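You operate a simulated robot arm through the tools that you are given. There is no shell and no other tool. Be economical: measure what you need, move in short steps, check, and stop when the job is done.

You are at the controls of a simulated robot arm. One attempt, no reset.

TASK
Open the check bench cupboard door, take the pink-band large vial from the shelf in the check bench cupboard and leave it on top of the white pack of tape on the top of the check bench, then shut the door. Put the blank vial in the tray with grey grips. Put the pink-band medium vial on the middle shelf of the corner unit. Open the locker door, fetch the red-band medium vial from the worktop of the store rack and stand it on the second shelf from the bottom of the locker, then shut the door. Put the black-band medium vial on the worktop of the store rack away on the ledge of tray one. The order is free. Set down upright: pink-band large vial, red-band medium vial.

It is judged by the outcome, as a careful person would: the job done as asked, and still so three seconds after it is handed in. It fails if anything else is knocked over, pushed out of place, dropped, spilled or broken.

THE ROBOT
A 7-joint arm with a two-finger parallel gripper on a trunk, on a base that drives. Base frame: it is fixed to the floor where the robot stands at the start and does not move with it; the origin is under the middle of the robot, x ahead of it, y to its left, z up. Units: cm, rad, N and s.
With the tool pointing down near the work surface it reaches from about 10 to 50 cm from the robot's upright axis, wherever it stands. Its first joint turns from -2.897 to 2.897 rad. Places, roughly: black-band medium vial (3x3x7 cm) [200, 280, 90]; blank vial [100, -25, 100]; check bench cupboard door [70, -10, 50]; ledge of tray one (14x60 cm) [-224, 236, 98]; locker door [300, 60, 100]; middle shelf of the corner unit [290, 130, 90]; pack of tape [225, 0, 100]; pink-band large vial (4x4x8 cm) [100, -20, 50]; pink-band medium vial (3x3x7 cm) [230, 20, 90]; red-band medium vial (3x3x7 cm) [190, 260, 90]; second shelf of the locker [320, 70, 60]; tray with grey grips (30x16x5 cm) [280, 150, 90]. Payload 3.4 kg.
The tool frame sits at the grasp point between the pads (the TCP): z along the fingers, y along the line on which they close. The tips reach 3 cm beyond it. The gripper opens to 9.4 cm. The fingers are 2.8 cm wide and 1 cm thick; the gripper's body (5 by 9.6 cm) begins 5.5 cm behind the TCP.
Orientation is told as [roll, pitch, yaw] about the base's x, y, z axes, in that order, counted from this pose: with the fingers straight down and closing along the base's y, the tool's x points along the base's -x, its y along +y and its z along -z.

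THE INTERFACE
- The arm moves only by the tool drive_tool. Its argument "moves" is a list of rows, each a list of 3 entries, a list of its own where there are three numbers: the opening, from 0 (shut) to 1 (fully open), then the shift along the base's x, y, z in cm, then the turn, a rotation vector about the base's x, y, z in rad. In form: [[hand, [x, y, z], [wx, wy, wz]], ...]. A call has 1 to 20 rows; each row is the pose to reach, as a shift and turn from the pose commanded when the call began. Each row takes 0.2 s and may step no farther than 5 cm and 0.15 rad from the row before; otherwise, or with a gripper value out of range, the whole call is refused. A pose out of reach is approached as far as the arm can. The call stops where the force on the tool passes 40 N (or 10 N more than at its start, if that is more) or the arm is blocked; 0.2 s more then pass. The fingers move at their own pace (about 7.2 cm/s each) and stop on an object; they squeeze with about 25 N. The grip force told is the motor's: it shows also when the fingers shut on nothing. Time passes only in rows, and 0.2 s behind the last, so rows that repeat a pose let the fingers close. It gives the time, the measured TCP pose, the force on the tool (base axes), the opening and the grip force at its end, in the units of the frame above (readings bear some noise), with the torque about the TCP (base axes, N m) and any sound that the robot's microphone picked up, and new pictures: "show" is both (left out), scene, wrist or none.
- Cameras (640 x 400 px; columns grow to the right, rows downward): "scene" is now at [-0.85, 11.38, 148.65]; the picture's right is [-0.59, -0.81, 0.00], its down [-0.72, 0.53, -0.45] and it looks along [0.36, -0.27, -0.89] (base axes); focal length 256 px, centre (320, 200). "wrist" rides on the gripper at [7.6, 1.4, -10.2] in the tool frame; the picture's right is [-0.18, 0.98, 0.00], its down [-0.75, -0.14, -0.64] and it looks along [-0.63, -0.12, 0.77] (tool axes); focal length 243 px, centre (320, 200). There is no depth. A picture from a camera that has moved, and an enlarged one, comes with that camera's place and axes in the base frame and with its lens.
- slide_trunk(by): slides the trunk up (or, below 0, down) by that many cm; the arm and the scene camera ride with it, the base frame stays. It gives what a move gives, with no picture.
- drive_base(legs): drives the robot by 1 to 6 legs, each [ahead, left, turn to the left] in cm, cm and rad, along the robot's own axes; the way and the turn of a leg run together, so that a leg with both is an arc; at most 150 cm and 3.142 rad a leg. The arm and the cameras ride along, it lands a little off, and it stops where it bumps. It gives what a move gives, and a new picture of the scene camera.
- turn_head(pan, tilt): turns the head with the scene camera to pan (to the left, within 2.705 rad either way) and tilt (down, from -0.506 to 1.204), counted from straight ahead of the robot. It gives what a move gives, and a new picture of the scene camera.
- inspect(camera, box): a new picture of the part [left, top, right, bottom] of that camera's present view, enlarged. The clock stands still meanwhile.
- hand_in(): hands the job in; it is judged then, once.

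Work in short steps. Places have to be worked out from the pictures, the camera data and where the tool is seen: move nearer, look again, correct. Check each grasp and each placing, and mend what went wrong. You have 207 turns and 260 pictures in all, those below and enlarged ones among them. Open the gripper and draw the arm clear of the work before you hand the job in, unless the task says otherwise; then end with one line.

The tools are called after "Call:" as name(argument=value, ...) on one line, values as JSON. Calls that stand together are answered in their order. drive_tool: Moves the arm, as the interface text tells. Its arguments: {"type":"object","properties":{"moves":{"type":"array"},"show":{"type":"string","enum":["both","scene","wrist","none"]}},"required":["moves"]} The other tools are called the same way: slide_trunk (by) slides the trunk up or down; drive_base (legs) drives the base; turn_head (pan, tilt) turns the head that bears the scene camera; inspect (camera, box) takes an enlarged picture of a part of a camera's view; hand_in () hands the job in.

At the start:

```text
clock: 0.0
tool_pos: [34.21, -4.42, 68.58]
tool_rot: [-0.002, 0.0, 0.0]
ft_force: [-0.6, -1.2, 0.5]
ft_torque: [-0.01, -0.02, 0.02]
opening: 9.4
grasp_force: 0.0
trunk travel left (down, up): [-17.5, 21.1]
robot x, y, heading: [-0.26, -0.27, -0.0]
head pan, tilt: [-0.634, 1.101]
```

scene: 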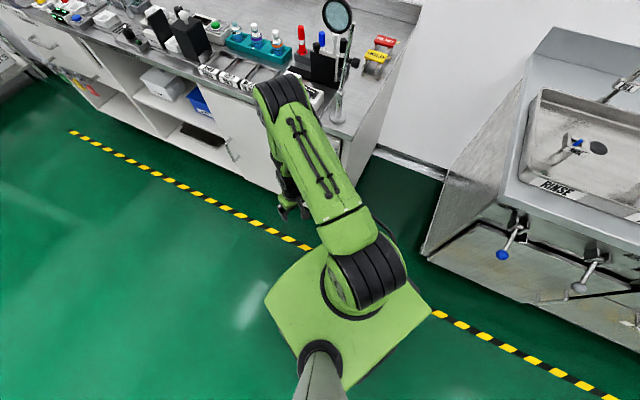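
wrist: 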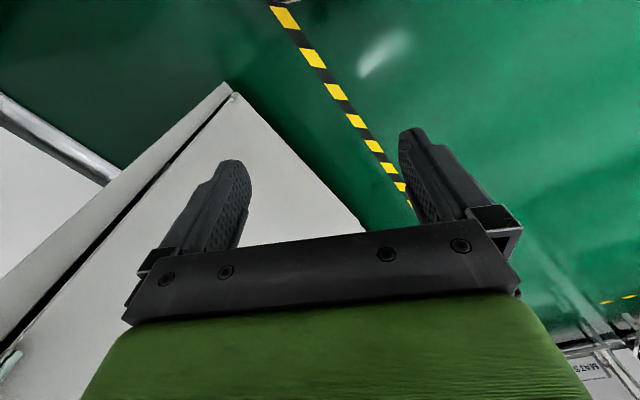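

I start by surveying: look ahead at the check bench.

Call:
turn_head(pan=0.0, tilt=0.5)

Call:
turn_head(pan=0.9, tilt=0.4)

Call:
turn_head(pan=2.2, tilt=0.4)

```text
clock: 1.0
tool_pos: [34.35, -4.28, 68.75]
tool_rot: [0.001, 0.001, -0.002]
ft_force: [0.4, 0.5, -0.2]
ft_torque: [0.0, -0.03, -0.04]
opening: 9.41
grasp_force: 0.1
trunk travel left (down, up): [-17.5, 21.1]
robot x, y, heading: [-0.06, -0.14, -0.002]
head pan, tilt: [0.0, 0.499]
camera scene: at [3.16, 15.09, 153.43], right [0.0, -1.0, 0.0], down [-0.48, 0.0, -0.88], along [0.88, 0.0, -0.48], focal length 256 px, centre (320, 200)
```

scene: 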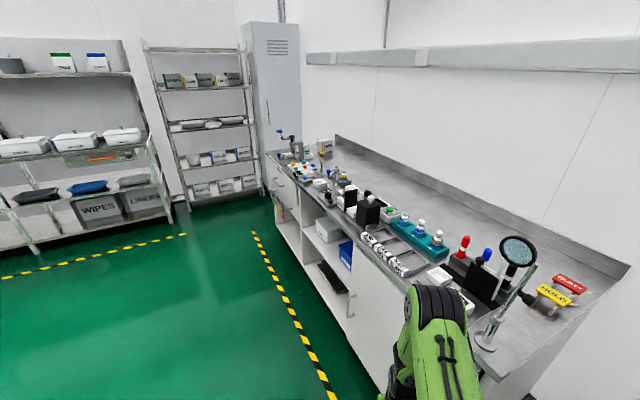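

```text
clock: 2.2
tool_pos: [34.27, -4.41, 68.67]
tool_rot: [0.001, 0.0, 0.0]
ft_force: [-0.3, 0.8, 0.9]
ft_torque: [-0.01, 0.0, 0.0]
opening: 9.38
grasp_force: 0.1
trunk travel left (down, up): [-17.5, 21.1]
robot x, y, heading: [-0.14, 0.14, -0.003]
head pan, tilt: [0.901, 0.4]
camera scene: at [-0.17, 22.36, 154.35], right [0.78, -0.62, 0.0], down [-0.24, -0.3, -0.92], along [0.57, 0.72, -0.39], focal length 256 px, centre (320, 200)
```

scene: 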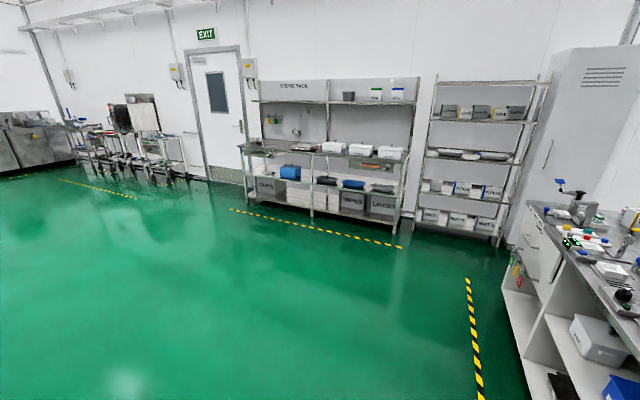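

```text
clock: 3.7
tool_pos: [34.29, -4.33, 68.76]
tool_rot: [-0.003, 0.001, 0.0]
ft_force: [0.5, 0.0, 0.3]
ft_torque: [0.03, -0.01, 0.02]
opening: 9.41
grasp_force: 0.1
trunk travel left (down, up): [-17.5, 21.1]
robot x, y, heading: [0.01, -0.02, 0.005]
head pan, tilt: [2.201, 0.4]
camera scene: at [-11.39, 22.59, 154.35], right [0.81, 0.59, 0.0], down [0.23, -0.31, -0.92], along [-0.54, 0.74, -0.39], focal length 256 px, centre (320, 200)
```

scene: 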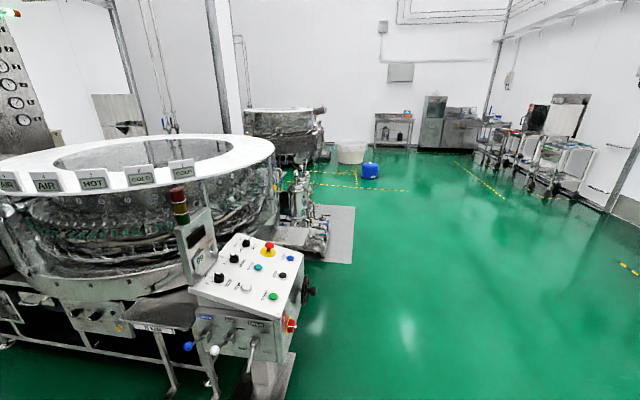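

The room stands about 30° turned left of my axes. I look at the bench enlarged.

Call:
turn_head(pan=0.0, tilt=0.5)

Call:
inspect(camera="scene", box=[250, 120, 410, 220])

Call:
inspect(camera="scene", box=[340, 180, 600, 343])

Call:
inspect(camera="scene", box=[140, 20, 330, 200])

```text
clock: 5.8
tool_pos: [34.28, -4.36, 68.72]
tool_rot: [0.001, 0.0, -0.001]
ft_force: [-0.2, -0.1, -0.2]
ft_torque: [0.02, 0.03, 0.0]
opening: 9.38
grasp_force: 0.1
trunk travel left (down, up): [-17.5, 21.1]
robot x, y, heading: [-0.31, -0.26, 0.0]
head pan, tilt: [0.0, 0.499]
camera scene: at [3.17, 15.11, 153.44], right [0.0, -1.0, 0.0], down [-0.48, 0.0, -0.88], along [0.88, 0.0, -0.48], focal length 256 px, centre (320, 200)
```

scene: 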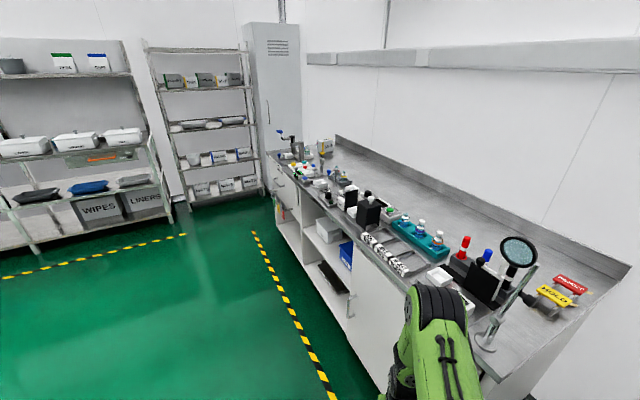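

```text
4.00 times, centred on (330, 170) of scene
camera zoom: at [3.17, 15.11, 153.44], right [0.0, -1.0, 0.0], down [-0.48, 0.0, -0.88], along [0.88, 0.0, -0.48], focal length 1022 px, centre (280, 320)
```

zoom: 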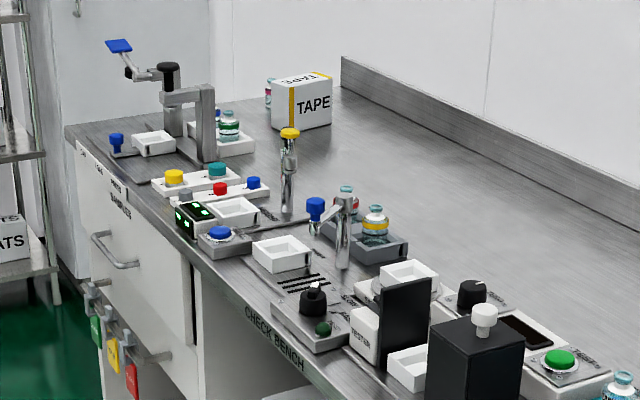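

```text
2.45 times, centred on (470, 262) of scene
camera zoom: at [3.17, 15.11, 153.44], right [0.0, -1.0, 0.0], down [-0.48, 0.0, -0.88], along [0.88, 0.0, -0.48], focal length 627 px, centre (-48, 49)
```

zoom: 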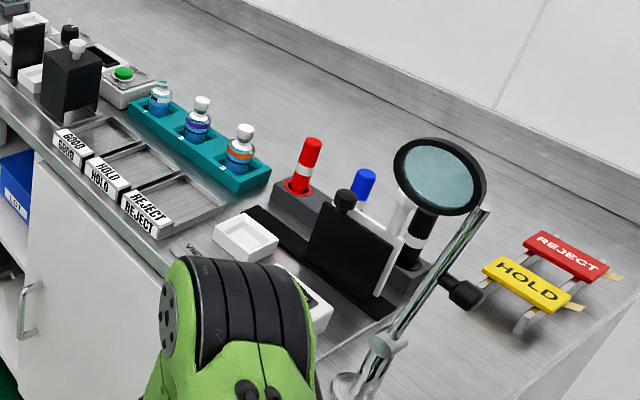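

```text
2.22 times, centred on (235, 110) of scene
camera zoom: at [3.17, 15.11, 153.44], right [0.0, -1.0, 0.0], down [-0.48, 0.0, -0.88], along [0.88, 0.0, -0.48], focal length 568 px, centre (509, 400)
```

zoom: 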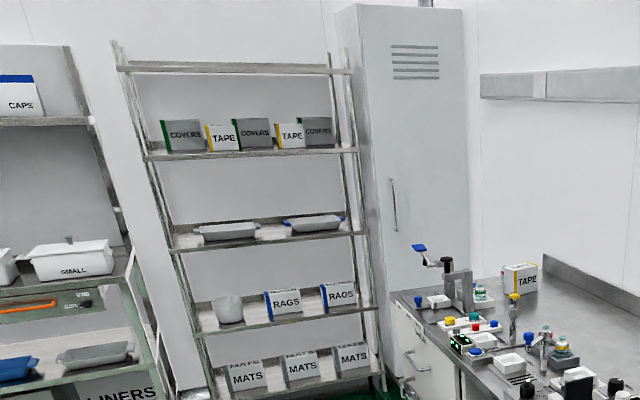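

Estimates: bench axis about 0.5 rad left of x, front face about 42 cm from my start spot, the cupboard handle at about (82,2,55) with the hinge on the near side. I drive alongside and face the bench.

Call:
drive_base(legs=[[68, 53, 0], [0, 0, -1.07]])

Call:
turn_head(pan=0.1, tilt=0.95)

```text
clock: 13.1
tool_pos: [79.48, 22.7, 68.71]
tool_rot: [-0.001, -0.001, -1.066]
ft_force: [0.0, 0.6, 1.3]
ft_torque: [-0.01, 0.01, 0.01]
opening: 9.4
grasp_force: 0.0
trunk travel left (down, up): [-17.5, 21.1]
robot x, y, heading: [66.6, 54.61, -1.068]
head pan, tilt: [0.0, 0.499]
camera scene: at [81.41, 59.25, 153.44], right [-0.87, -0.48, 0.0], down [-0.23, 0.42, -0.88], along [0.43, -0.77, -0.48], focal length 256 px, centre (320, 200)
```

scene: 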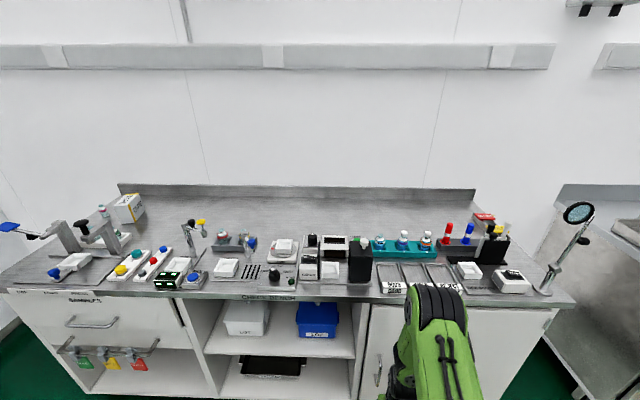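

```text
clock: 14.0
tool_pos: [79.41, 22.69, 68.75]
tool_rot: [0.0, 0.001, -1.063]
ft_force: [0.0, 0.6, 0.5]
ft_torque: [0.02, 0.01, 0.01]
opening: 9.42
grasp_force: 0.1
trunk travel left (down, up): [-17.5, 21.1]
robot x, y, heading: [66.94, 54.81, -1.066]
head pan, tilt: [0.099, 0.949]
camera scene: at [81.15, 61.23, 149.69], right [-0.82, -0.57, 0.0], down [-0.46, 0.67, -0.58], along [0.33, -0.48, -0.81], focal length 256 px, centre (320, 200)
```

scene: 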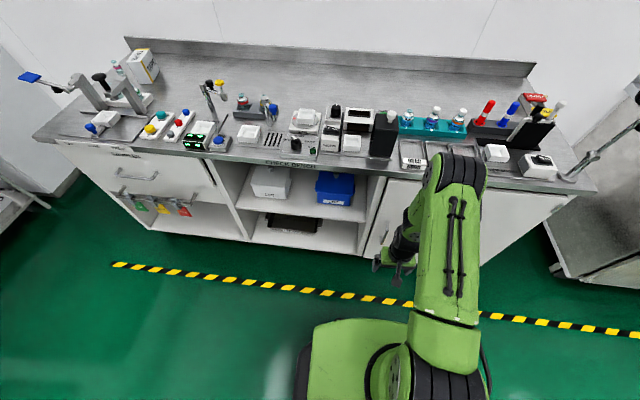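

Bench axis refined to 0.482 rad. I zoom on the vials and on the cupboard.

Call:
inspect(camera="scene", box=[380, 90, 540, 190])

Call:
inspect(camera="scene", box=[20, 30, 290, 200])

Call:
inspect(camera="scene", box=[330, 160, 490, 260])

```text
4.00 times, centred on (460, 140) of scene
camera zoom: at [81.15, 61.23, 149.69], right [-0.82, -0.57, 0.0], down [-0.46, 0.67, -0.58], along [0.33, -0.48, -0.81], focal length 1022 px, centre (-240, 440)
```

zoom: 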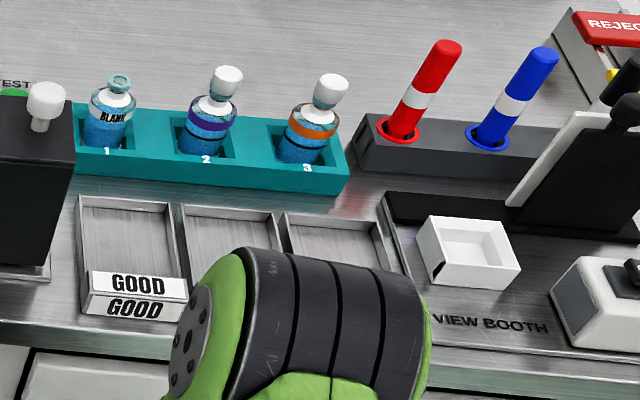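

```text
2.35 times, centred on (155, 115) of scene
camera zoom: at [81.15, 61.23, 149.69], right [-0.82, -0.57, 0.0], down [-0.46, 0.67, -0.58], along [0.33, -0.48, -0.81], focal length 601 px, centre (708, 400)
```

zoom: 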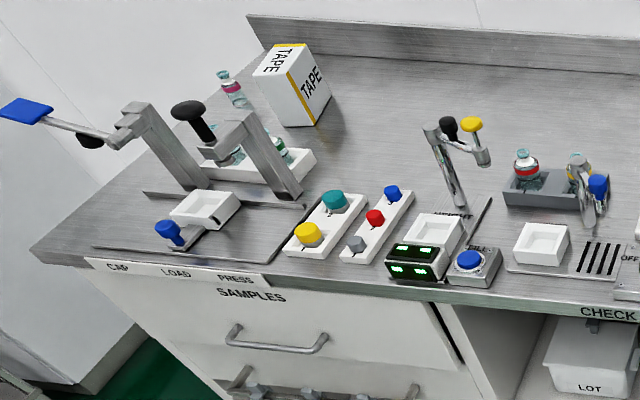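

```text
4.00 times, centred on (410, 210) of scene
camera zoom: at [81.15, 61.23, 149.69], right [-0.82, -0.57, 0.0], down [-0.46, 0.67, -0.58], along [0.33, -0.48, -0.81], focal length 1022 px, centre (-40, 160)
```

zoom: 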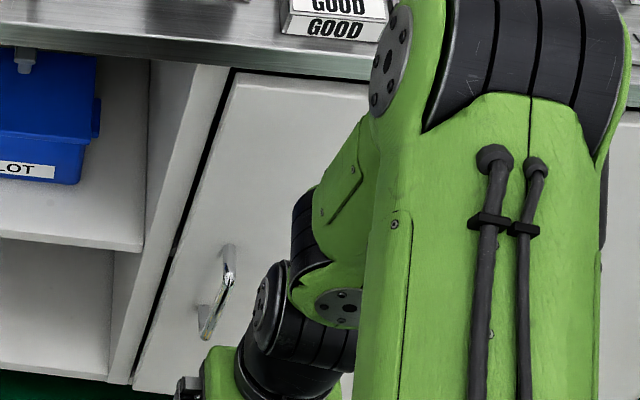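

Handle at about (88,4), z 46–63, door hinged ~50 cm towards −u. I shift 22 cm along the bench so the door can swing past me, then test flipping the tool by π (camera side).

Call:
drive_base(legs=[[0, 22, 0]])

Call:
drive_tool(moves=[[0.6, [0, 0, 0], [0, 0, 0.15]], [0.6, [0, 0, 0], [0, 0, 0.3]], [0.6, [0, 0, 0], [0, 0, 0.45]], [0.6, [0, 0, 0], [0, 0, 0.6]], [0.6, [0, 0, 0], [0, 0, 0.75]], [0.6, [0, 0, 0], [0, 0, 0.9]], [0.6, [0, 0, 0], [0, 0, 1.05]], [0.6, [0, 0, 0], [0, 0, 1.2]], [0.6, [0, 0, 0], [0, 0, 1.35]], [0.6, [0, 0, 0], [0, 0, 1.5]], [0.6, [0, 0, 0], [0, 0, 1.65]], [0.6, [0, 0, 0], [0, 0, 1.8]], [0.6, [0, 0, 0], [0, 0, 1.95]], [0.6, [0, 0, 0], [0, 0, 2.1]], [0.6, [0, 0, 0], [0, 0, 2.25]], [0.6, [0, 0, 0], [0, 0, 2.4]], [0.6, [0, 0, 0], [0, 0, 2.55]], [0.6, [0, 0, 0], [0, 0, 2.7]], [0.6, [0, 0, 0], [0, 0, 2.85]], [0.6, [0, 0, 0], [0, 0, 3.0]]], show="both")

```text
clock: 15.7
tool_pos: [99.28, 33.63, 68.65]
tool_rot: [-0.002, 0.0, -1.061]
ft_force: [0.5, -0.1, 0.6]
ft_torque: [-0.01, 0.01, -0.01]
opening: 9.38
grasp_force: 0.0
trunk travel left (down, up): [-17.5, 21.1]
robot x, y, heading: [86.31, 65.47, -1.064]
head pan, tilt: [0.099, 0.949]
camera scene: at [101.0, 72.33, 149.67], right [-0.82, -0.57, 0.0], down [-0.47, 0.67, -0.58], along [0.33, -0.48, -0.81], focal length 256 px, centre (320, 200)
```

scene: 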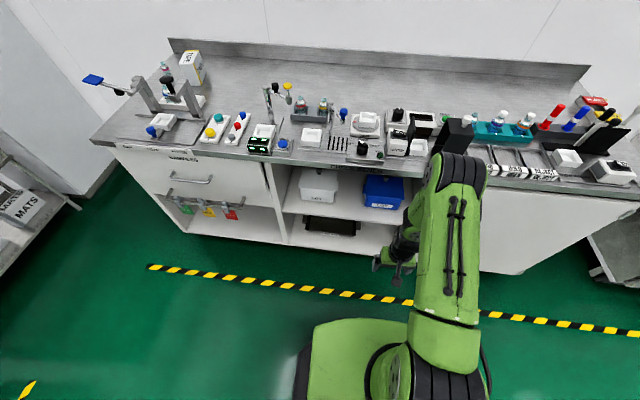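

```text
clock: 19.9
tool_pos: [99.42, 33.72, 68.7]
tool_rot: [0.001, 0.0, 1.943]
ft_force: [-0.3, -0.2, -0.1]
ft_torque: [-0.03, 0.01, 0.02]
opening: 5.65
grasp_force: 0.2
trunk travel left (down, up): [-17.5, 21.1]
robot x, y, heading: [86.41, 65.74, -1.068]
head pan, tilt: [0.099, 0.949]
camera scene: at [101.17, 72.37, 149.65], right [-0.82, -0.57, 0.0], down [-0.47, 0.67, -0.58], along [0.33, -0.48, -0.81], focal length 256 px, centre (320, 200)
camera wrist: at [100.94, 26.17, 78.96], right [-0.98, -0.18, 0.0], down [-0.14, 0.75, 0.64], along [-0.12, 0.63, -0.77], focal length 243 px, centre (320, 200)
```

scene: 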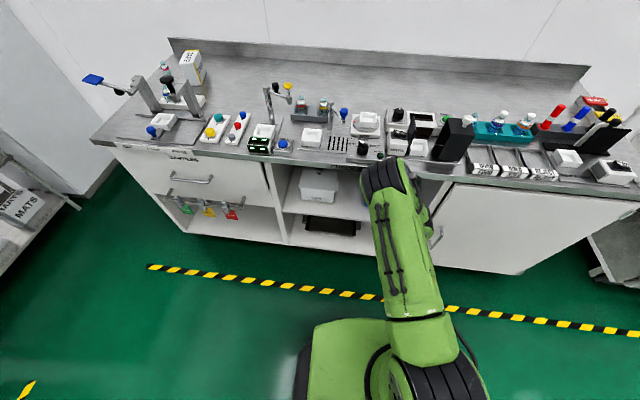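
wrist: 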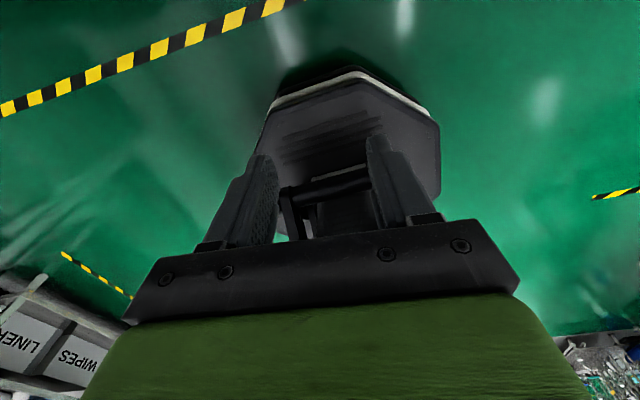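

The flip works. Now I tilt the tool to horizontal, pointing at the bench, and bring it in front of the handle.

Call:
drive_tool(moves=[[0.6, [-1.5, -1.7, -1.2], [-0.133, -0.052, 0]], [0.6, [-3.1, -3.4, -2.5], [-0.266, -0.104, 0]], [0.6, [-4.6, -5.1, -3.7], [-0.399, -0.156, 0]], [0.6, [-6.2, -6.8, -5], [-0.532, -0.208, 0]], [0.6, [-7.7, -8.5, -6.2], [-0.665, -0.26, 0]], [0.6, [-9.2, -10.2, -7.5], [-0.798, -0.312, 0]], [0.6, [-10.8, -11.9, -8.7], [-0.931, -0.364, 0]], [0.6, [-12.3, -13.6, -10], [-1.064, -0.416, 0]], [0.6, [-13.9, -15.3, -11.2], [-1.197, -0.468, 0]], [0.6, [-15.4, -17, -12.5], [-1.33, -0.52, 0]], [0.6, [-17, -18.7, -13.7], [-1.463, -0.572, 0]]])

```text
clock: 22.3
tool_pos: [86.56, 15.91, 63.62]
tool_rot: [-0.106, 1.532, 1.841]
ft_force: [0.4, 0.3, -0.1]
ft_torque: [0.04, 0.0, 0.02]
opening: 5.62
grasp_force: 0.1
out of reach, approached as far as the arm can: row 3, 4, 9, 10, 11
trunk travel left (down, up): [-17.5, 21.1]
robot x, y, heading: [86.27, 65.63, -1.058]
head pan, tilt: [0.099, 0.949]
camera scene: at [100.93, 72.26, 149.68], right [-0.82, -0.57, 0.0], down [-0.47, 0.67, -0.58], along [0.33, -0.48, -0.81], focal length 256 px, centre (320, 200)
camera wrist: at [81.58, 24.65, 71.62], right [-0.92, -0.35, -0.19], down [-0.11, 0.68, -0.73], along [0.38, -0.65, -0.66], focal length 243 px, centre (320, 200)
```

scene: 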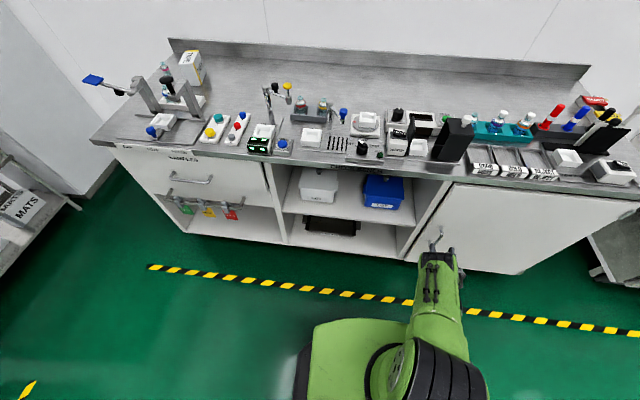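
wrist: 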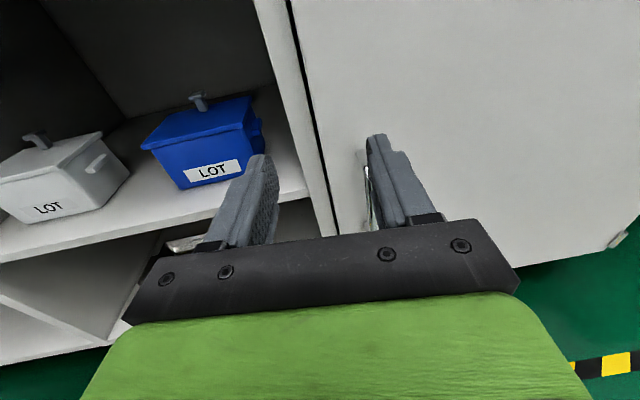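

The arm hits a limit; I lower the trunk instead, so the tool sits at handle height, and back the base off slightly.

Call:
slide_trunk(by=-10)

Call:
drive_base(legs=[[-8, 0, 0]])

```text
clock: 23.6
tool_pos: [86.37, 15.89, 53.48]
tool_rot: [-0.126, 1.53, 1.819]
ft_force: [0.5, 0.2, 0.4]
ft_torque: [-0.02, 0.03, 0.03]
opening: 5.65
grasp_force: 0.1
trunk travel left (down, up): [-7.5, 31.1]
robot x, y, heading: [86.09, 65.55, -1.059]
head pan, tilt: [0.099, 0.949]
```

```text
clock: 24.7
tool_pos: [82.51, 22.99, 53.41]
tool_rot: [-0.13, 1.53, 1.815]
ft_force: [-0.4, -0.3, 0.1]
ft_torque: [0.04, -0.01, 0.02]
opening: 5.64
grasp_force: 0.0
trunk travel left (down, up): [-7.5, 31.1]
robot x, y, heading: [82.44, 72.79, -1.063]
head pan, tilt: [0.099, 0.949]
camera scene: at [96.89, 79.41, 139.61], right [-0.82, -0.57, 0.0], down [-0.46, 0.67, -0.58], along [0.33, -0.48, -0.81], focal length 256 px, centre (320, 200)
```

scene: 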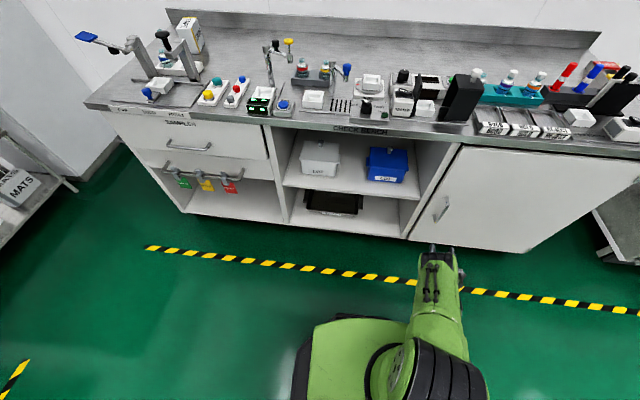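

Tool points almost along −n now. I yaw 0.11, shift 4 cm toward −u, and look.

Call:
drive_tool(moves=[[0.6, [-1.7, -1, 0.5], [0, 0, 0.055]], [0.6, [-3.5, -1.9, 1], [0, 0, 0.11]], [0.6, [-3.5, -1.9, 1], [0, 0, 0.11]]])

Call:
inspect(camera="scene", box=[390, 170, 510, 280])

```text
clock: 25.5
tool_pos: [79.7, 21.07, 56.33]
tool_rot: [-0.131, 1.529, 1.924]
ft_force: [-0.2, 0.5, -0.2]
ft_torque: [0.0, 0.01, 0.01]
opening: 5.6
grasp_force: 0.1
out of reach, approached as far as the arm can: row 1, 2, 3
trunk travel left (down, up): [-7.5, 31.1]
robot x, y, heading: [82.45, 72.71, -1.061]
head pan, tilt: [0.099, 0.949]
camera scene: at [96.95, 79.33, 139.61], right [-0.82, -0.57, 0.0], down [-0.46, 0.67, -0.58], along [0.33, -0.48, -0.81], focal length 256 px, centre (320, 200)
camera wrist: at [73.78, 29.13, 64.29], right [-0.87, -0.45, -0.19], down [-0.18, 0.66, -0.73], along [0.45, -0.6, -0.66], focal length 243 px, centre (320, 200)
```

scene: 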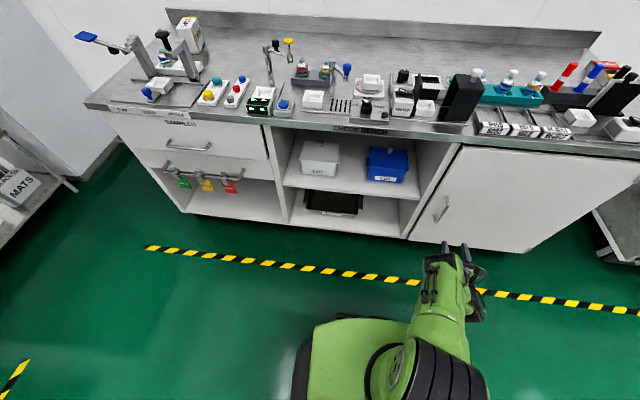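
wrist: 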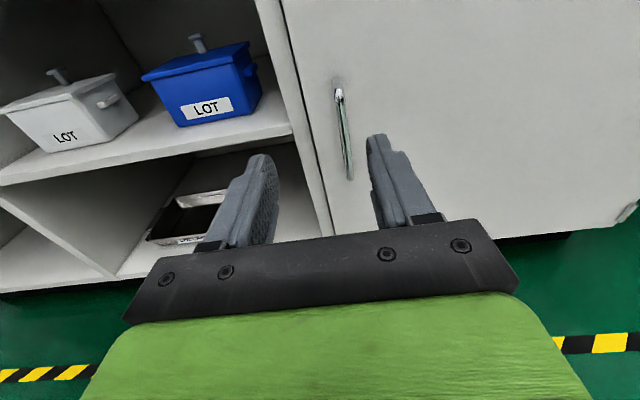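

```text
3.64 times, centred on (450, 225) of scene
camera zoom: at [96.95, 79.33, 139.61], right [-0.82, -0.57, 0.0], down [-0.46, 0.67, -0.58], along [0.33, -0.48, -0.81], focal length 929 px, centre (-153, 109)
```

zoom: 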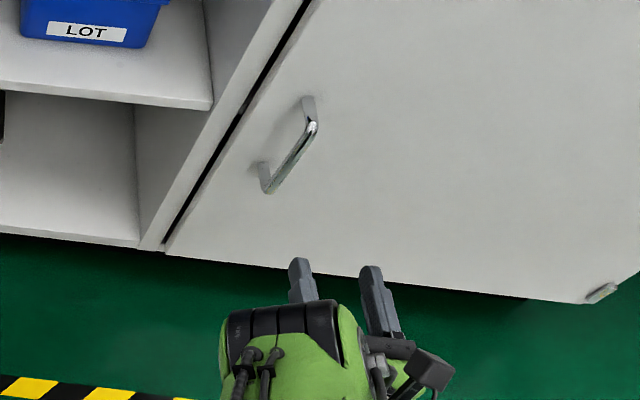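

Handle bar triangulated: u≈78.5, n≈−39.5, z 41–54. I lower the trunk by 7.4 cm and advance the open fingers around the bar.

Call:
slide_trunk(by=-7.4)

Call:
drive_tool(moves=[[0.6, [0.3, -4.4, 0], [0, 0, 0]], [0.6, [2.2, -8, 0], [0, 0, 0]], [0.6, [4.2, -12, 0], [0, 0, 0]], [0.6, [5, -14, 0], [0, 0, 0]], [0.6, [5, -14, 0], [0, 0, 0]]])

```text
clock: 26.6
tool_pos: [79.6, 21.04, 48.94]
tool_rot: [-0.123, 1.529, 1.931]
ft_force: [-0.3, 0.1, -1.1]
ft_torque: [-0.05, 0.0, 0.0]
opening: 5.62
grasp_force: 0.0
trunk travel left (down, up): [-0.1, 38.5]
robot x, y, heading: [82.36, 72.77, -1.065]
head pan, tilt: [0.099, 0.949]
```

```text
clock: 27.8
tool_pos: [83.87, 10.48, 50.81]
tool_rot: [-0.12, 1.528, 1.933]
ft_force: [-0.5, 0.9, -0.4]
ft_torque: [0.0, -0.03, -0.01]
opening: 5.65
grasp_force: 0.0
out of reach, approached as far as the arm can: row 1, 2, 3, 4, 5
trunk travel left (down, up): [-0.1, 38.5]
robot x, y, heading: [82.22, 72.65, -1.06]
head pan, tilt: [0.099, 0.949]
camera scene: at [96.94, 79.32, 132.31], right [-0.82, -0.57, 0.0], down [-0.46, 0.67, -0.58], along [0.33, -0.48, -0.81], focal length 256 px, centre (320, 200)
camera wrist: at [78.07, 18.63, 58.78], right [-0.87, -0.45, -0.19], down [-0.18, 0.66, -0.73], along [0.45, -0.6, -0.66], focal length 243 px, centre (320, 200)
```

scene: 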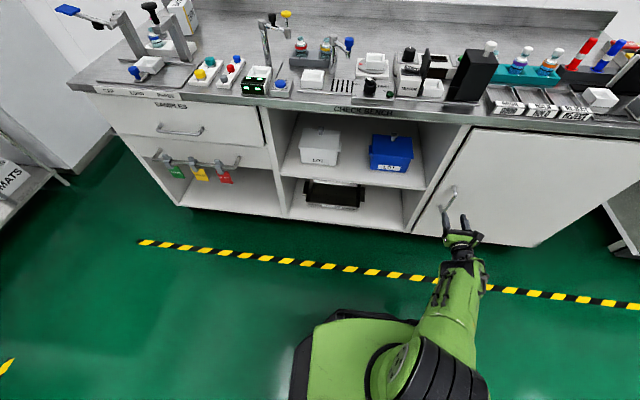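
wrist: 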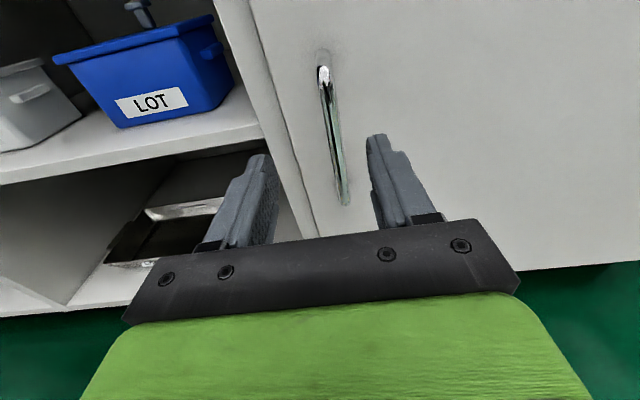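

The arm is at its limit with the tool fully horizontal this low; I pitch the tool ~25° downward.

Call:
drive_tool(moves=[[0.6, [0, 0, 0], [0.124, 0.065, 0]], [0.6, [0, 0, 0], [0.248, 0.13, 0]], [0.6, [0, 0, 0], [0.372, 0.195, 0]], [0.6, [0, 0, 0], [0.372, 0.195, 0]]])

```text
clock: 28.8
tool_pos: [83.72, 10.38, 50.92]
tool_rot: [-0.011, 1.109, 2.042]
ft_force: [0.1, -0.5, -0.2]
ft_torque: [-0.01, 0.03, 0.0]
opening: 5.65
grasp_force: 0.0
trunk travel left (down, up): [-0.1, 38.5]
robot x, y, heading: [82.24, 72.56, -1.061]
head pan, tilt: [0.099, 0.949]
camera scene: at [96.94, 79.32, 132.31], right [-0.82, -0.57, 0.0], down [-0.46, 0.67, -0.58], along [0.33, -0.48, -0.81], focal length 256 px, centre (320, 200)
camera wrist: at [79.87, 15.0, 62.25], right [-0.91, -0.38, -0.17], down [-0.29, 0.87, -0.39], along [0.3, -0.3, -0.91], focal length 243 px, centre (320, 200)
```

scene: 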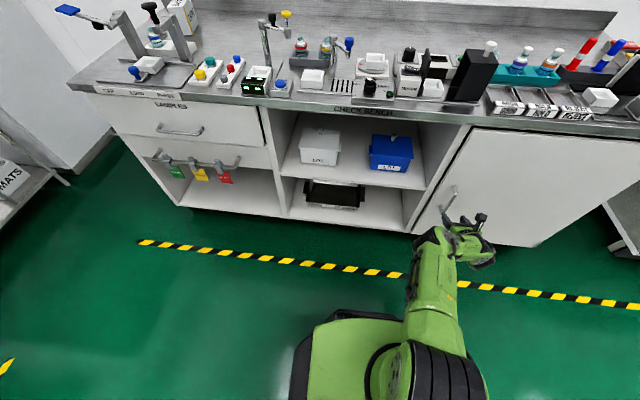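
wrist: 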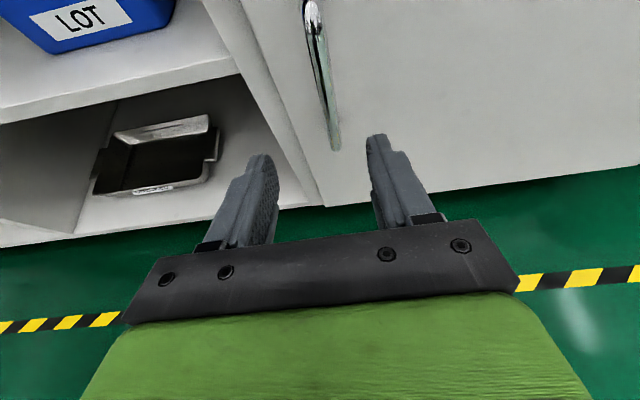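

In reach now: TCP u=79, n=−29.6, bar at u=78.4, n=−39.5. Advance 9 cm and close on the bar.

Call:
drive_tool(moves=[[0.6, [1.7, -4, -0.7], [0, 0, 0]], [0.6, [3.7, -8.4, -1.5], [0, 0, 0]], [0.0, [3.7, -8.4, -1.5], [0, 0, 0]], [0.0, [3.7, -8.4, -1.5], [0, 0, 0]], [0.0, [3.7, -8.4, -1.5], [0, 0, 0]]])

```text
clock: 29.8
tool_pos: [86.39, 3.84, 50.57]
tool_rot: [0.011, 1.105, 2.03]
ft_force: [-3.1, -3.0, -1.7]
ft_torque: [0.43, -0.23, -0.24]
opening: 1.39
grasp_force: 25.6
out of reach, approached as far as the arm can: row 2, 3, 4, 5
trunk travel left (down, up): [-0.1, 38.5]
robot x, y, heading: [82.43, 72.25, -1.065]
head pan, tilt: [0.099, 0.949]
stopped in row 5: the force on the tool passed its limit at 44 N (the readings are from after the stop); the commanded pose is now the measured one
camera scene: at [96.9, 79.17, 132.31], right [-0.82, -0.57, 0.0], down [-0.46, 0.67, -0.58], along [0.33, -0.48, -0.81], focal length 256 px, centre (320, 200)
camera wrist: at [82.75, 8.4, 61.94], right [-0.92, -0.35, -0.16], down [-0.27, 0.88, -0.39], along [0.28, -0.31, -0.91], focal length 243 px, centre (320, 200)
```

scene: 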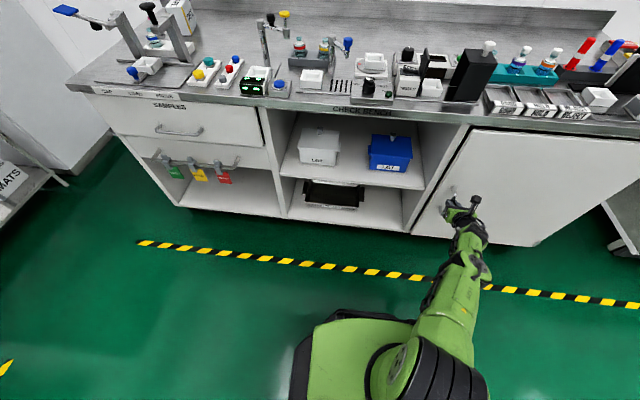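
wrist: 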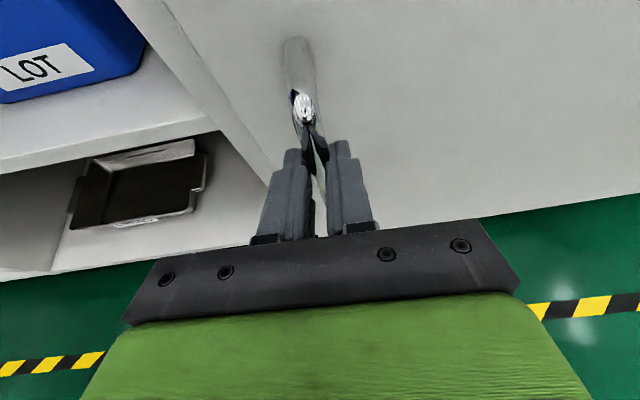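

The bar is gripped. I pull along the door's arc (hinge about 52 cm away), with the tool yawing along.

Call:
drive_tool(moves=[[0.0, [-1.3, 2.2, 0], [0, 0, 0.05]], [0.0, [-2.5, 4.4, 0], [0, 0, 0.1]], [0.0, [-4, 6.4, 0], [0, 0, 0.15]], [0.0, [-5.5, 8.5, 0], [0, 0, 0.2]], [0.0, [-7.1, 10.4, 0], [0, 0, 0.25]], [0.0, [-8.9, 12.5, 0], [0, 0, 0.3]]])

```text
clock: 30.7
tool_pos: [81.19, 10.41, 50.57]
tool_rot: [0.03, 1.096, 2.182]
ft_force: [-4.0, -2.4, -3.4]
ft_torque: [0.99, -0.81, -0.39]
opening: 1.36
grasp_force: 45.4
trunk travel left (down, up): [-0.1, 38.5]
robot x, y, heading: [82.59, 72.98, -1.068]
head pan, tilt: [0.099, 0.949]
stopped in row 4: the force on the tool passed its limit at 44 N (the readings are from after the stop); the commanded pose is now the measured one
camera scene: at [96.84, 79.06, 132.32], right [-0.82, -0.57, 0.0], down [-0.46, 0.67, -0.58], along [0.33, -0.48, -0.81], focal length 256 px, centre (320, 200)
camera wrist: at [77.19, 14.34, 62.06], right [-0.87, -0.47, -0.15], down [-0.39, 0.84, -0.38], along [0.31, -0.27, -0.91], focal length 243 px, centre (320, 200)
```

scene: 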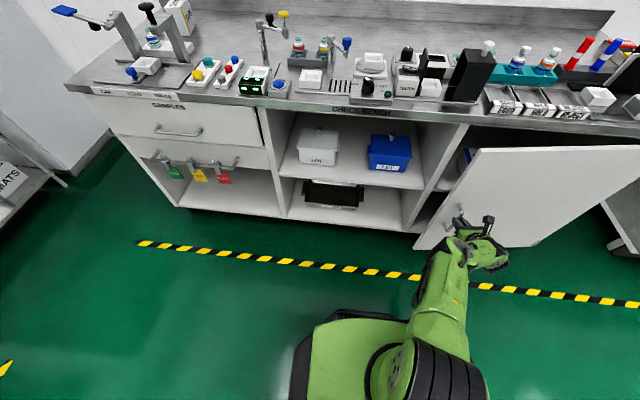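
wrist: 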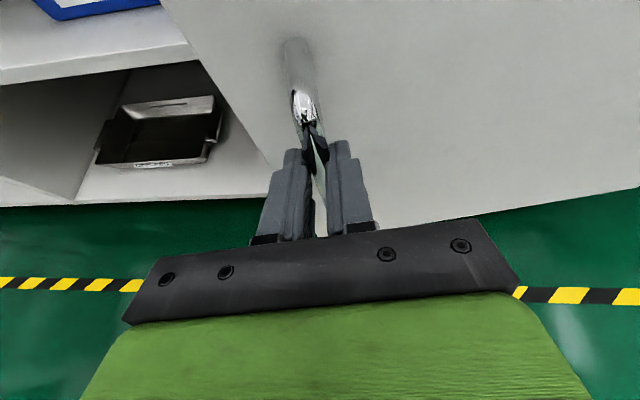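

Door is moving (≈9°). I continue more gently along the arc.

Call:
drive_tool(moves=[[0.0, [-0.6, 0.8, 0], [0, 0, 0.02]], [0.0, [-1.1, 1.45, 0], [0, 0, 0.04]], [0.0, [-1.9, 2.4, 0], [0, 0, 0.065]], [0.0, [-2.8, 3.4, 0], [0, 0, 0.09]], [0.0, [-3.7, 4.4, 0], [0, 0, 0.115]], [0.0, [-4.6, 5.4, 0], [0, 0, 0.14]], [0.0, [-5.5, 6.3, 0], [0, 0, 0.165]], [0.0, [-6.4, 7.1, 0], [0, 0, 0.19]], [0.0, [-7.4, 8, 0], [0, 0, 0.215]], [0.0, [-8.4, 8.8, 0], [0, 0, 0.24]], [0.0, [-9.4, 9.6, 0], [0, 0, 0.265]], [0.0, [-10.5, 10.4, 0], [0, 0, 0.29]], [0.0, [-11.5, 11.2, 0], [0, 0, 0.315]], [0.0, [-12.6, 11.9, 0], [0, 0, 0.34]]])

```text
clock: 31.9
tool_pos: [77.52, 13.97, 50.6]
tool_rot: [0.043, 1.089, 2.282]
ft_force: [-6.3, -5.0, -6.6]
ft_torque: [0.91, -0.83, -0.41]
opening: 1.41
grasp_force: 45.2
trunk travel left (down, up): [-0.1, 38.5]
robot x, y, heading: [82.33, 72.93, -1.071]
head pan, tilt: [0.099, 0.949]
stopped in row 5: the force on the tool passed its limit at 43 N (the readings are from after the stop); the commanded pose is now the measured one
camera scene: at [96.79, 78.97, 132.32], right [-0.82, -0.57, 0.0], down [-0.46, 0.67, -0.58], along [0.33, -0.48, -0.81], focal length 256 px, centre (320, 200)
camera wrist: at [73.25, 17.64, 62.12], right [-0.82, -0.55, -0.14], down [-0.47, 0.8, -0.37], along [0.32, -0.24, -0.92], focal length 243 px, centre (320, 200)
```

scene: 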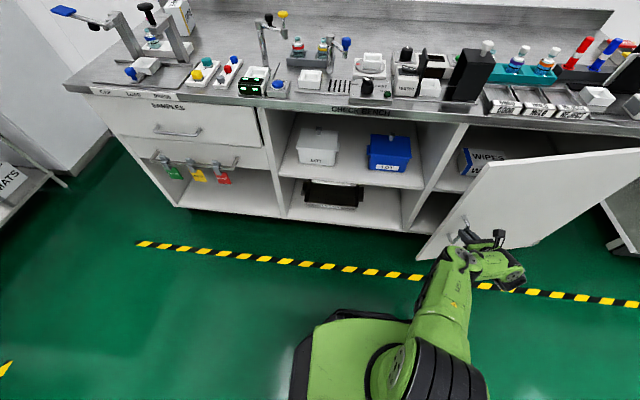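
wrist: 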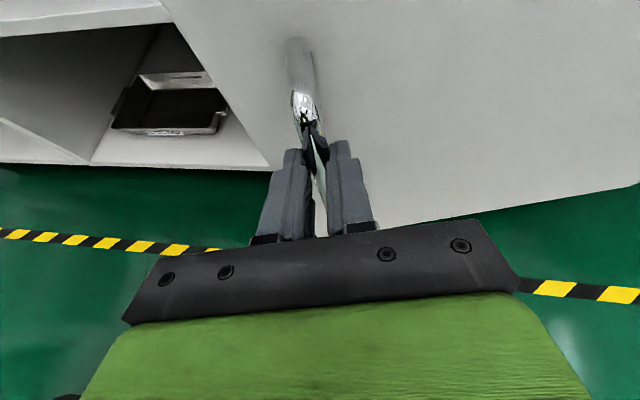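

Fit of the path gives the hinge offset; door is about 0.3 rad open. I continue along the corrected arc.

Call:
drive_tool(moves=[[0.0, [-1, 0.8, 0], [0, 0, 0.025]], [0.0, [-2, 1.65, 0], [0, 0, 0.05]], [0.0, [-3, 2.45, 0], [0, 0, 0.075]], [0.0, [-4.1, 3.2, 0], [0, 0, 0.1]], [0.0, [-5.2, 3.95, 0], [0, 0, 0.125]], [0.0, [-6.3, 4.7, 0], [0, 0, 0.15]], [0.0, [-7.4, 5.4, 0], [0, 0, 0.175]], [0.0, [-8.6, 6.05, 0], [0, 0, 0.2]], [0.0, [-9.7, 6.7, 0], [0, 0, 0.225]], [0.0, [-10.9, 7.3, 0], [0, 0, 0.25]], [0.0, [-12.1, 7.9, 0], [0, 0, 0.275]], [0.0, [-13.3, 8.4, 0], [0, 0, 0.3]], [0.0, [-14.5, 8.95, 0], [0, 0, 0.325]], [0.0, [-15.8, 9.45, 0], [0, 0, 0.35]], [0.0, [-17, 9.9, 0], [0, 0, 0.375]]])

```text
clock: 34.4
tool_pos: [64.73, 22.63, 50.72]
tool_rot: [0.018, 1.085, 2.552]
ft_force: [-4.1, -5.0, -9.2]
ft_torque: [0.46, -0.65, -0.45]
opening: 1.41
grasp_force: 45.3
out of reach, approached as far as the arm can: row 12
trunk travel left (down, up): [-0.1, 38.5]
robot x, y, heading: [82.34, 72.45, -1.07]
head pan, tilt: [0.099, 0.949]
stopped in row 12: the force on the tool passed its limit at 49 N (the readings are from after the stop); the commanded pose is now the measured one
camera scene: at [96.76, 78.96, 132.34], right [-0.82, -0.57, 0.0], down [-0.46, 0.67, -0.58], along [0.33, -0.48, -0.81], focal length 256 px, centre (320, 200)
camera wrist: at [59.57, 24.65, 62.21], right [-0.63, -0.76, -0.15], down [-0.68, 0.64, -0.37], along [0.38, -0.13, -0.92], focal length 243 px, centre (320, 200)
```

scene: 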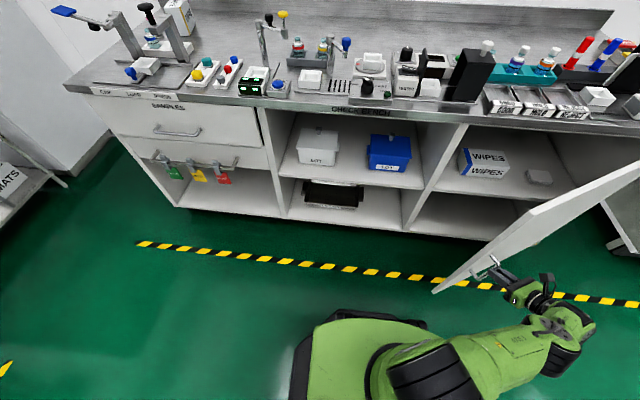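
wrist: 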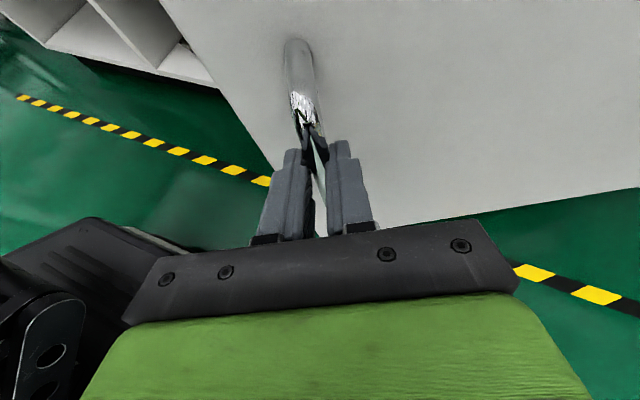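

The door is ~40° open and I can see the shelf. I release, back off, and swing around the door edge to its inside.

Call:
drive_tool(moves=[[0.3, [0, 0, 0], [0, 0, 0]], [0.3, [0, 0, 0], [0, 0, 0]], [0.3, [-3, 2, 1.5], [0, 0, 0]], [0.3, [-6, 4, 3], [0, 0, 0]], [0.3, [-6, 8, 5], [0, 0, -0.1]], [0.3, [-5.8, 12, 8], [0, 0, -0.2]], [0.3, [-5.5, 15.2, 10], [0, 0, -0.3]], [0.3, [-1.5, 15.2, 11], [0, 0, -0.4]], [0.3, [3, 15, 11], [0, 0, -0.5]], [0.3, [7, 14.8, 11], [0, 0, -0.5]], [0.3, [10.6, 14.6, 11], [0, 0, -0.5]], [0.3, [12.5, 11, 10], [0, 0, -0.5]], [0.3, [14.5, 7, 9], [0, 0, -0.5]], [0.3, [16.2, 4, 8], [0, 0, -0.5]]])

```text
clock: 37.4
tool_pos: [56.43, 19.89, 60.6]
tool_rot: [-0.18, 1.09, 1.866]
ft_force: [2.9, -4.0, 0.9]
ft_torque: [0.26, 0.16, -0.04]
opening: 2.81
grasp_force: 0.2
out of reach, approached as far as the arm can: row 5, 6, 7, 8, 9, 10, 11, 12, 13, 14
trunk travel left (down, up): [-0.1, 38.5]
robot x, y, heading: [82.06, 72.72, -1.064]
head pan, tilt: [0.099, 0.949]
camera scene: at [97.12, 78.34, 132.3], right [-0.82, -0.57, 0.0], down [-0.46, 0.67, -0.58], along [0.33, -0.47, -0.82], focal length 256 px, centre (320, 200)
camera wrist: at [51.8, 23.92, 71.94], right [-0.9, -0.35, -0.24], down [-0.25, 0.9, -0.36], along [0.35, -0.27, -0.9], focal length 243 px, centre (320, 200)
```

scene: 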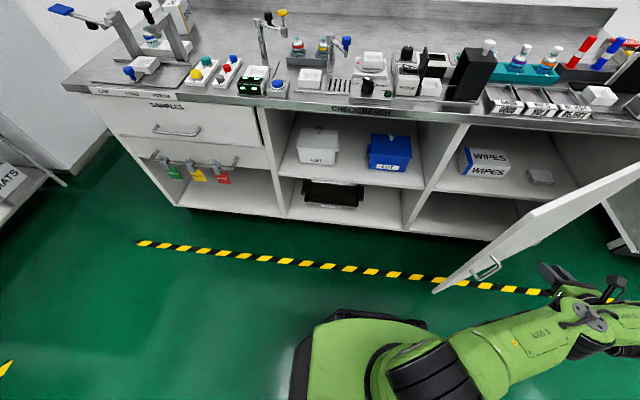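
wrist: 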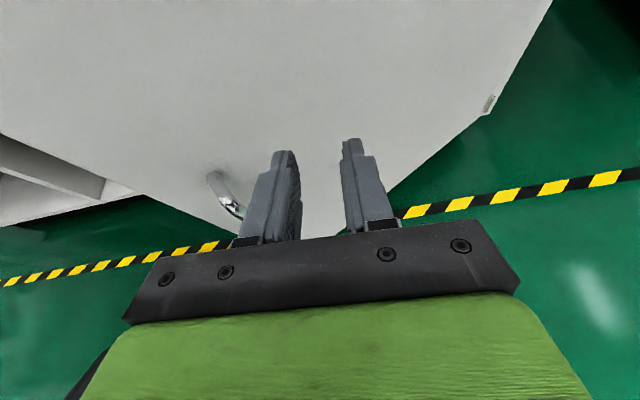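

The arm got stuck at a joint limit on the wrong side of the door, untouched otherwise. I back the base off and then re-pose the arm in free space.

Call:
drive_base(legs=[[-30, 0, 0]])

Call:
drive_tool(moves=[[0.3, [2, 0, 2], [0.1, 0.05, 0]], [0.3, [4, 1, 4], [0.2, 0.1, 0]], [0.3, [6, 2, 6], [0.3, 0.15, 0]], [0.3, [8, 3, 8], [0.4, 0.2, 0]], [0.3, [11, 5, 9], [0.5, 0.25, 0]], [0.3, [14, 7, 10], [0.6, 0.3, 0]], [0.3, [18, 8, 10], [0.6, 0.3, 0]], [0.3, [22, 8, 10], [0.6, 0.3, 0]]])

```text
clock: 39.5
tool_pos: [41.7, 46.27, 60.77]
tool_rot: [-0.172, 1.094, 1.86]
ft_force: [0.4, 0.5, 0.7]
ft_torque: [0.02, 0.0, 0.0]
opening: 2.84
grasp_force: 0.1
trunk travel left (down, up): [-0.1, 38.5]
robot x, y, heading: [67.71, 99.03, -1.071]
head pan, tilt: [0.099, 0.949]
camera scene: at [82.52, 105.21, 132.31], right [-0.82, -0.57, 0.0], down [-0.46, 0.67, -0.58], along [0.33, -0.48, -0.81], focal length 256 px, centre (320, 200)
```

scene: 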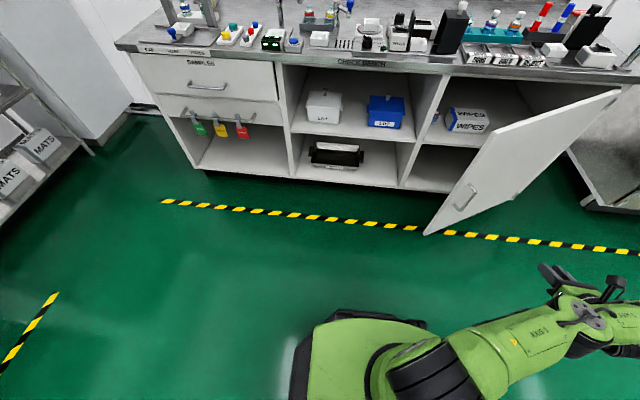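

```text
clock: 41.3
tool_pos: [54.04, 40.68, 71.84]
tool_rot: [-0.053, 0.426, 1.946]
ft_force: [-0.5, -0.4, -0.4]
ft_torque: [0.0, 0.01, 0.03]
opening: 2.81
grasp_force: 0.1
out of reach, approached as far as the arm can: row 1, 2, 3, 4, 5, 6, 7, 8
trunk travel left (down, up): [-0.1, 38.5]
robot x, y, heading: [68.13, 98.64, -1.069]
head pan, tilt: [0.099, 0.949]
camera scene: at [82.49, 105.21, 132.31], right [-0.82, -0.57, 0.0], down [-0.46, 0.67, -0.58], along [0.33, -0.48, -0.81], focal length 256 px, centre (320, 200)
camera wrist: at [53.3, 37.35, 84.37], right [-0.97, -0.22, -0.12], down [-0.25, 0.93, 0.28], along [0.05, 0.3, -0.95], focal length 243 px, centre (320, 200)
```

scene: 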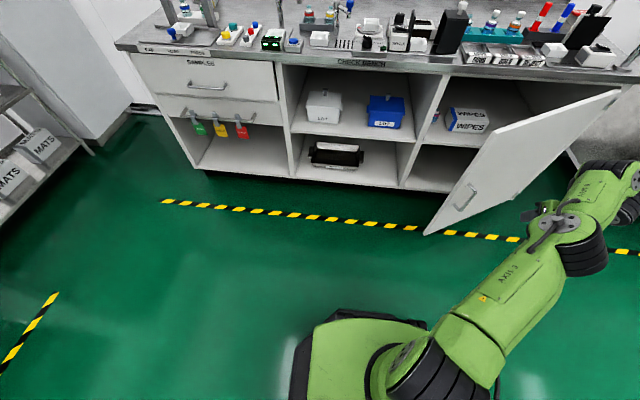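
wrist: 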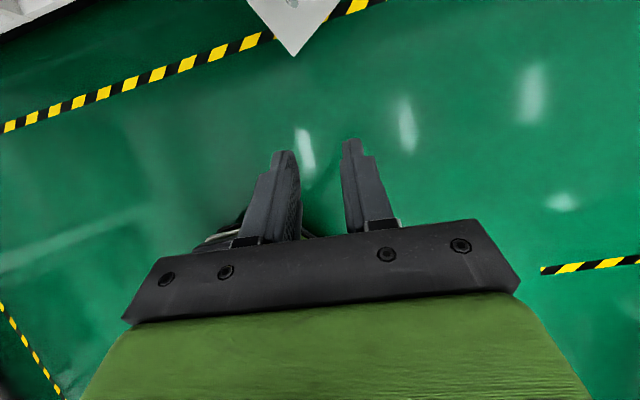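

The flipped wrist has little slack when the arm reaches to the right; I bring it back in front of the robot.

Call:
drive_tool(moves=[[0.3, [3, 1, 0], [0, 0, 0]], [0.3, [7, 3, 0], [0, 0, 0]], [0.3, [11, 5, 0], [0, 0, 0]], [0.3, [15, 6, 0], [0, 0, 0]], [0.3, [19, 8, 0], [0, 0, 0]], [0.3, [22, 9, 0], [0, 0, 0]], [0.3, [22, 9, 0], [0, 0, 0]]])

```text
clock: 42.9
tool_pos: [76.39, 38.04, 76.51]
tool_rot: [-0.055, 0.423, 1.944]
ft_force: [-1.0, 0.7, -0.4]
ft_torque: [0.02, -0.02, -0.01]
opening: 2.81
grasp_force: 0.1
out of reach, approached as far as the arm can: row 1, 2, 3, 4, 5, 6, 7
trunk travel left (down, up): [-0.1, 38.5]
robot x, y, heading: [68.05, 98.87, -1.071]
head pan, tilt: [0.099, 0.949]
camera scene: at [82.46, 105.17, 132.32], right [-0.82, -0.57, 0.0], down [-0.46, 0.67, -0.58], along [0.33, -0.48, -0.81], focal length 256 px, centre (320, 200)
camera wrist: at [75.71, 34.63, 88.88], right [-0.97, -0.22, -0.12], down [-0.25, 0.93, 0.28], along [0.05, 0.3, -0.95], focal length 243 px, centre (320, 200)
```

scene: 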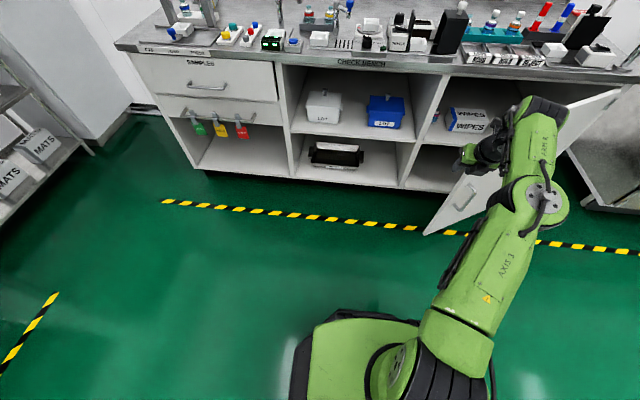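
wrist: 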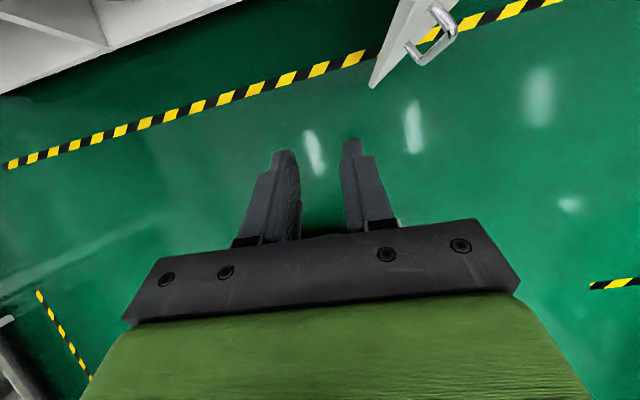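

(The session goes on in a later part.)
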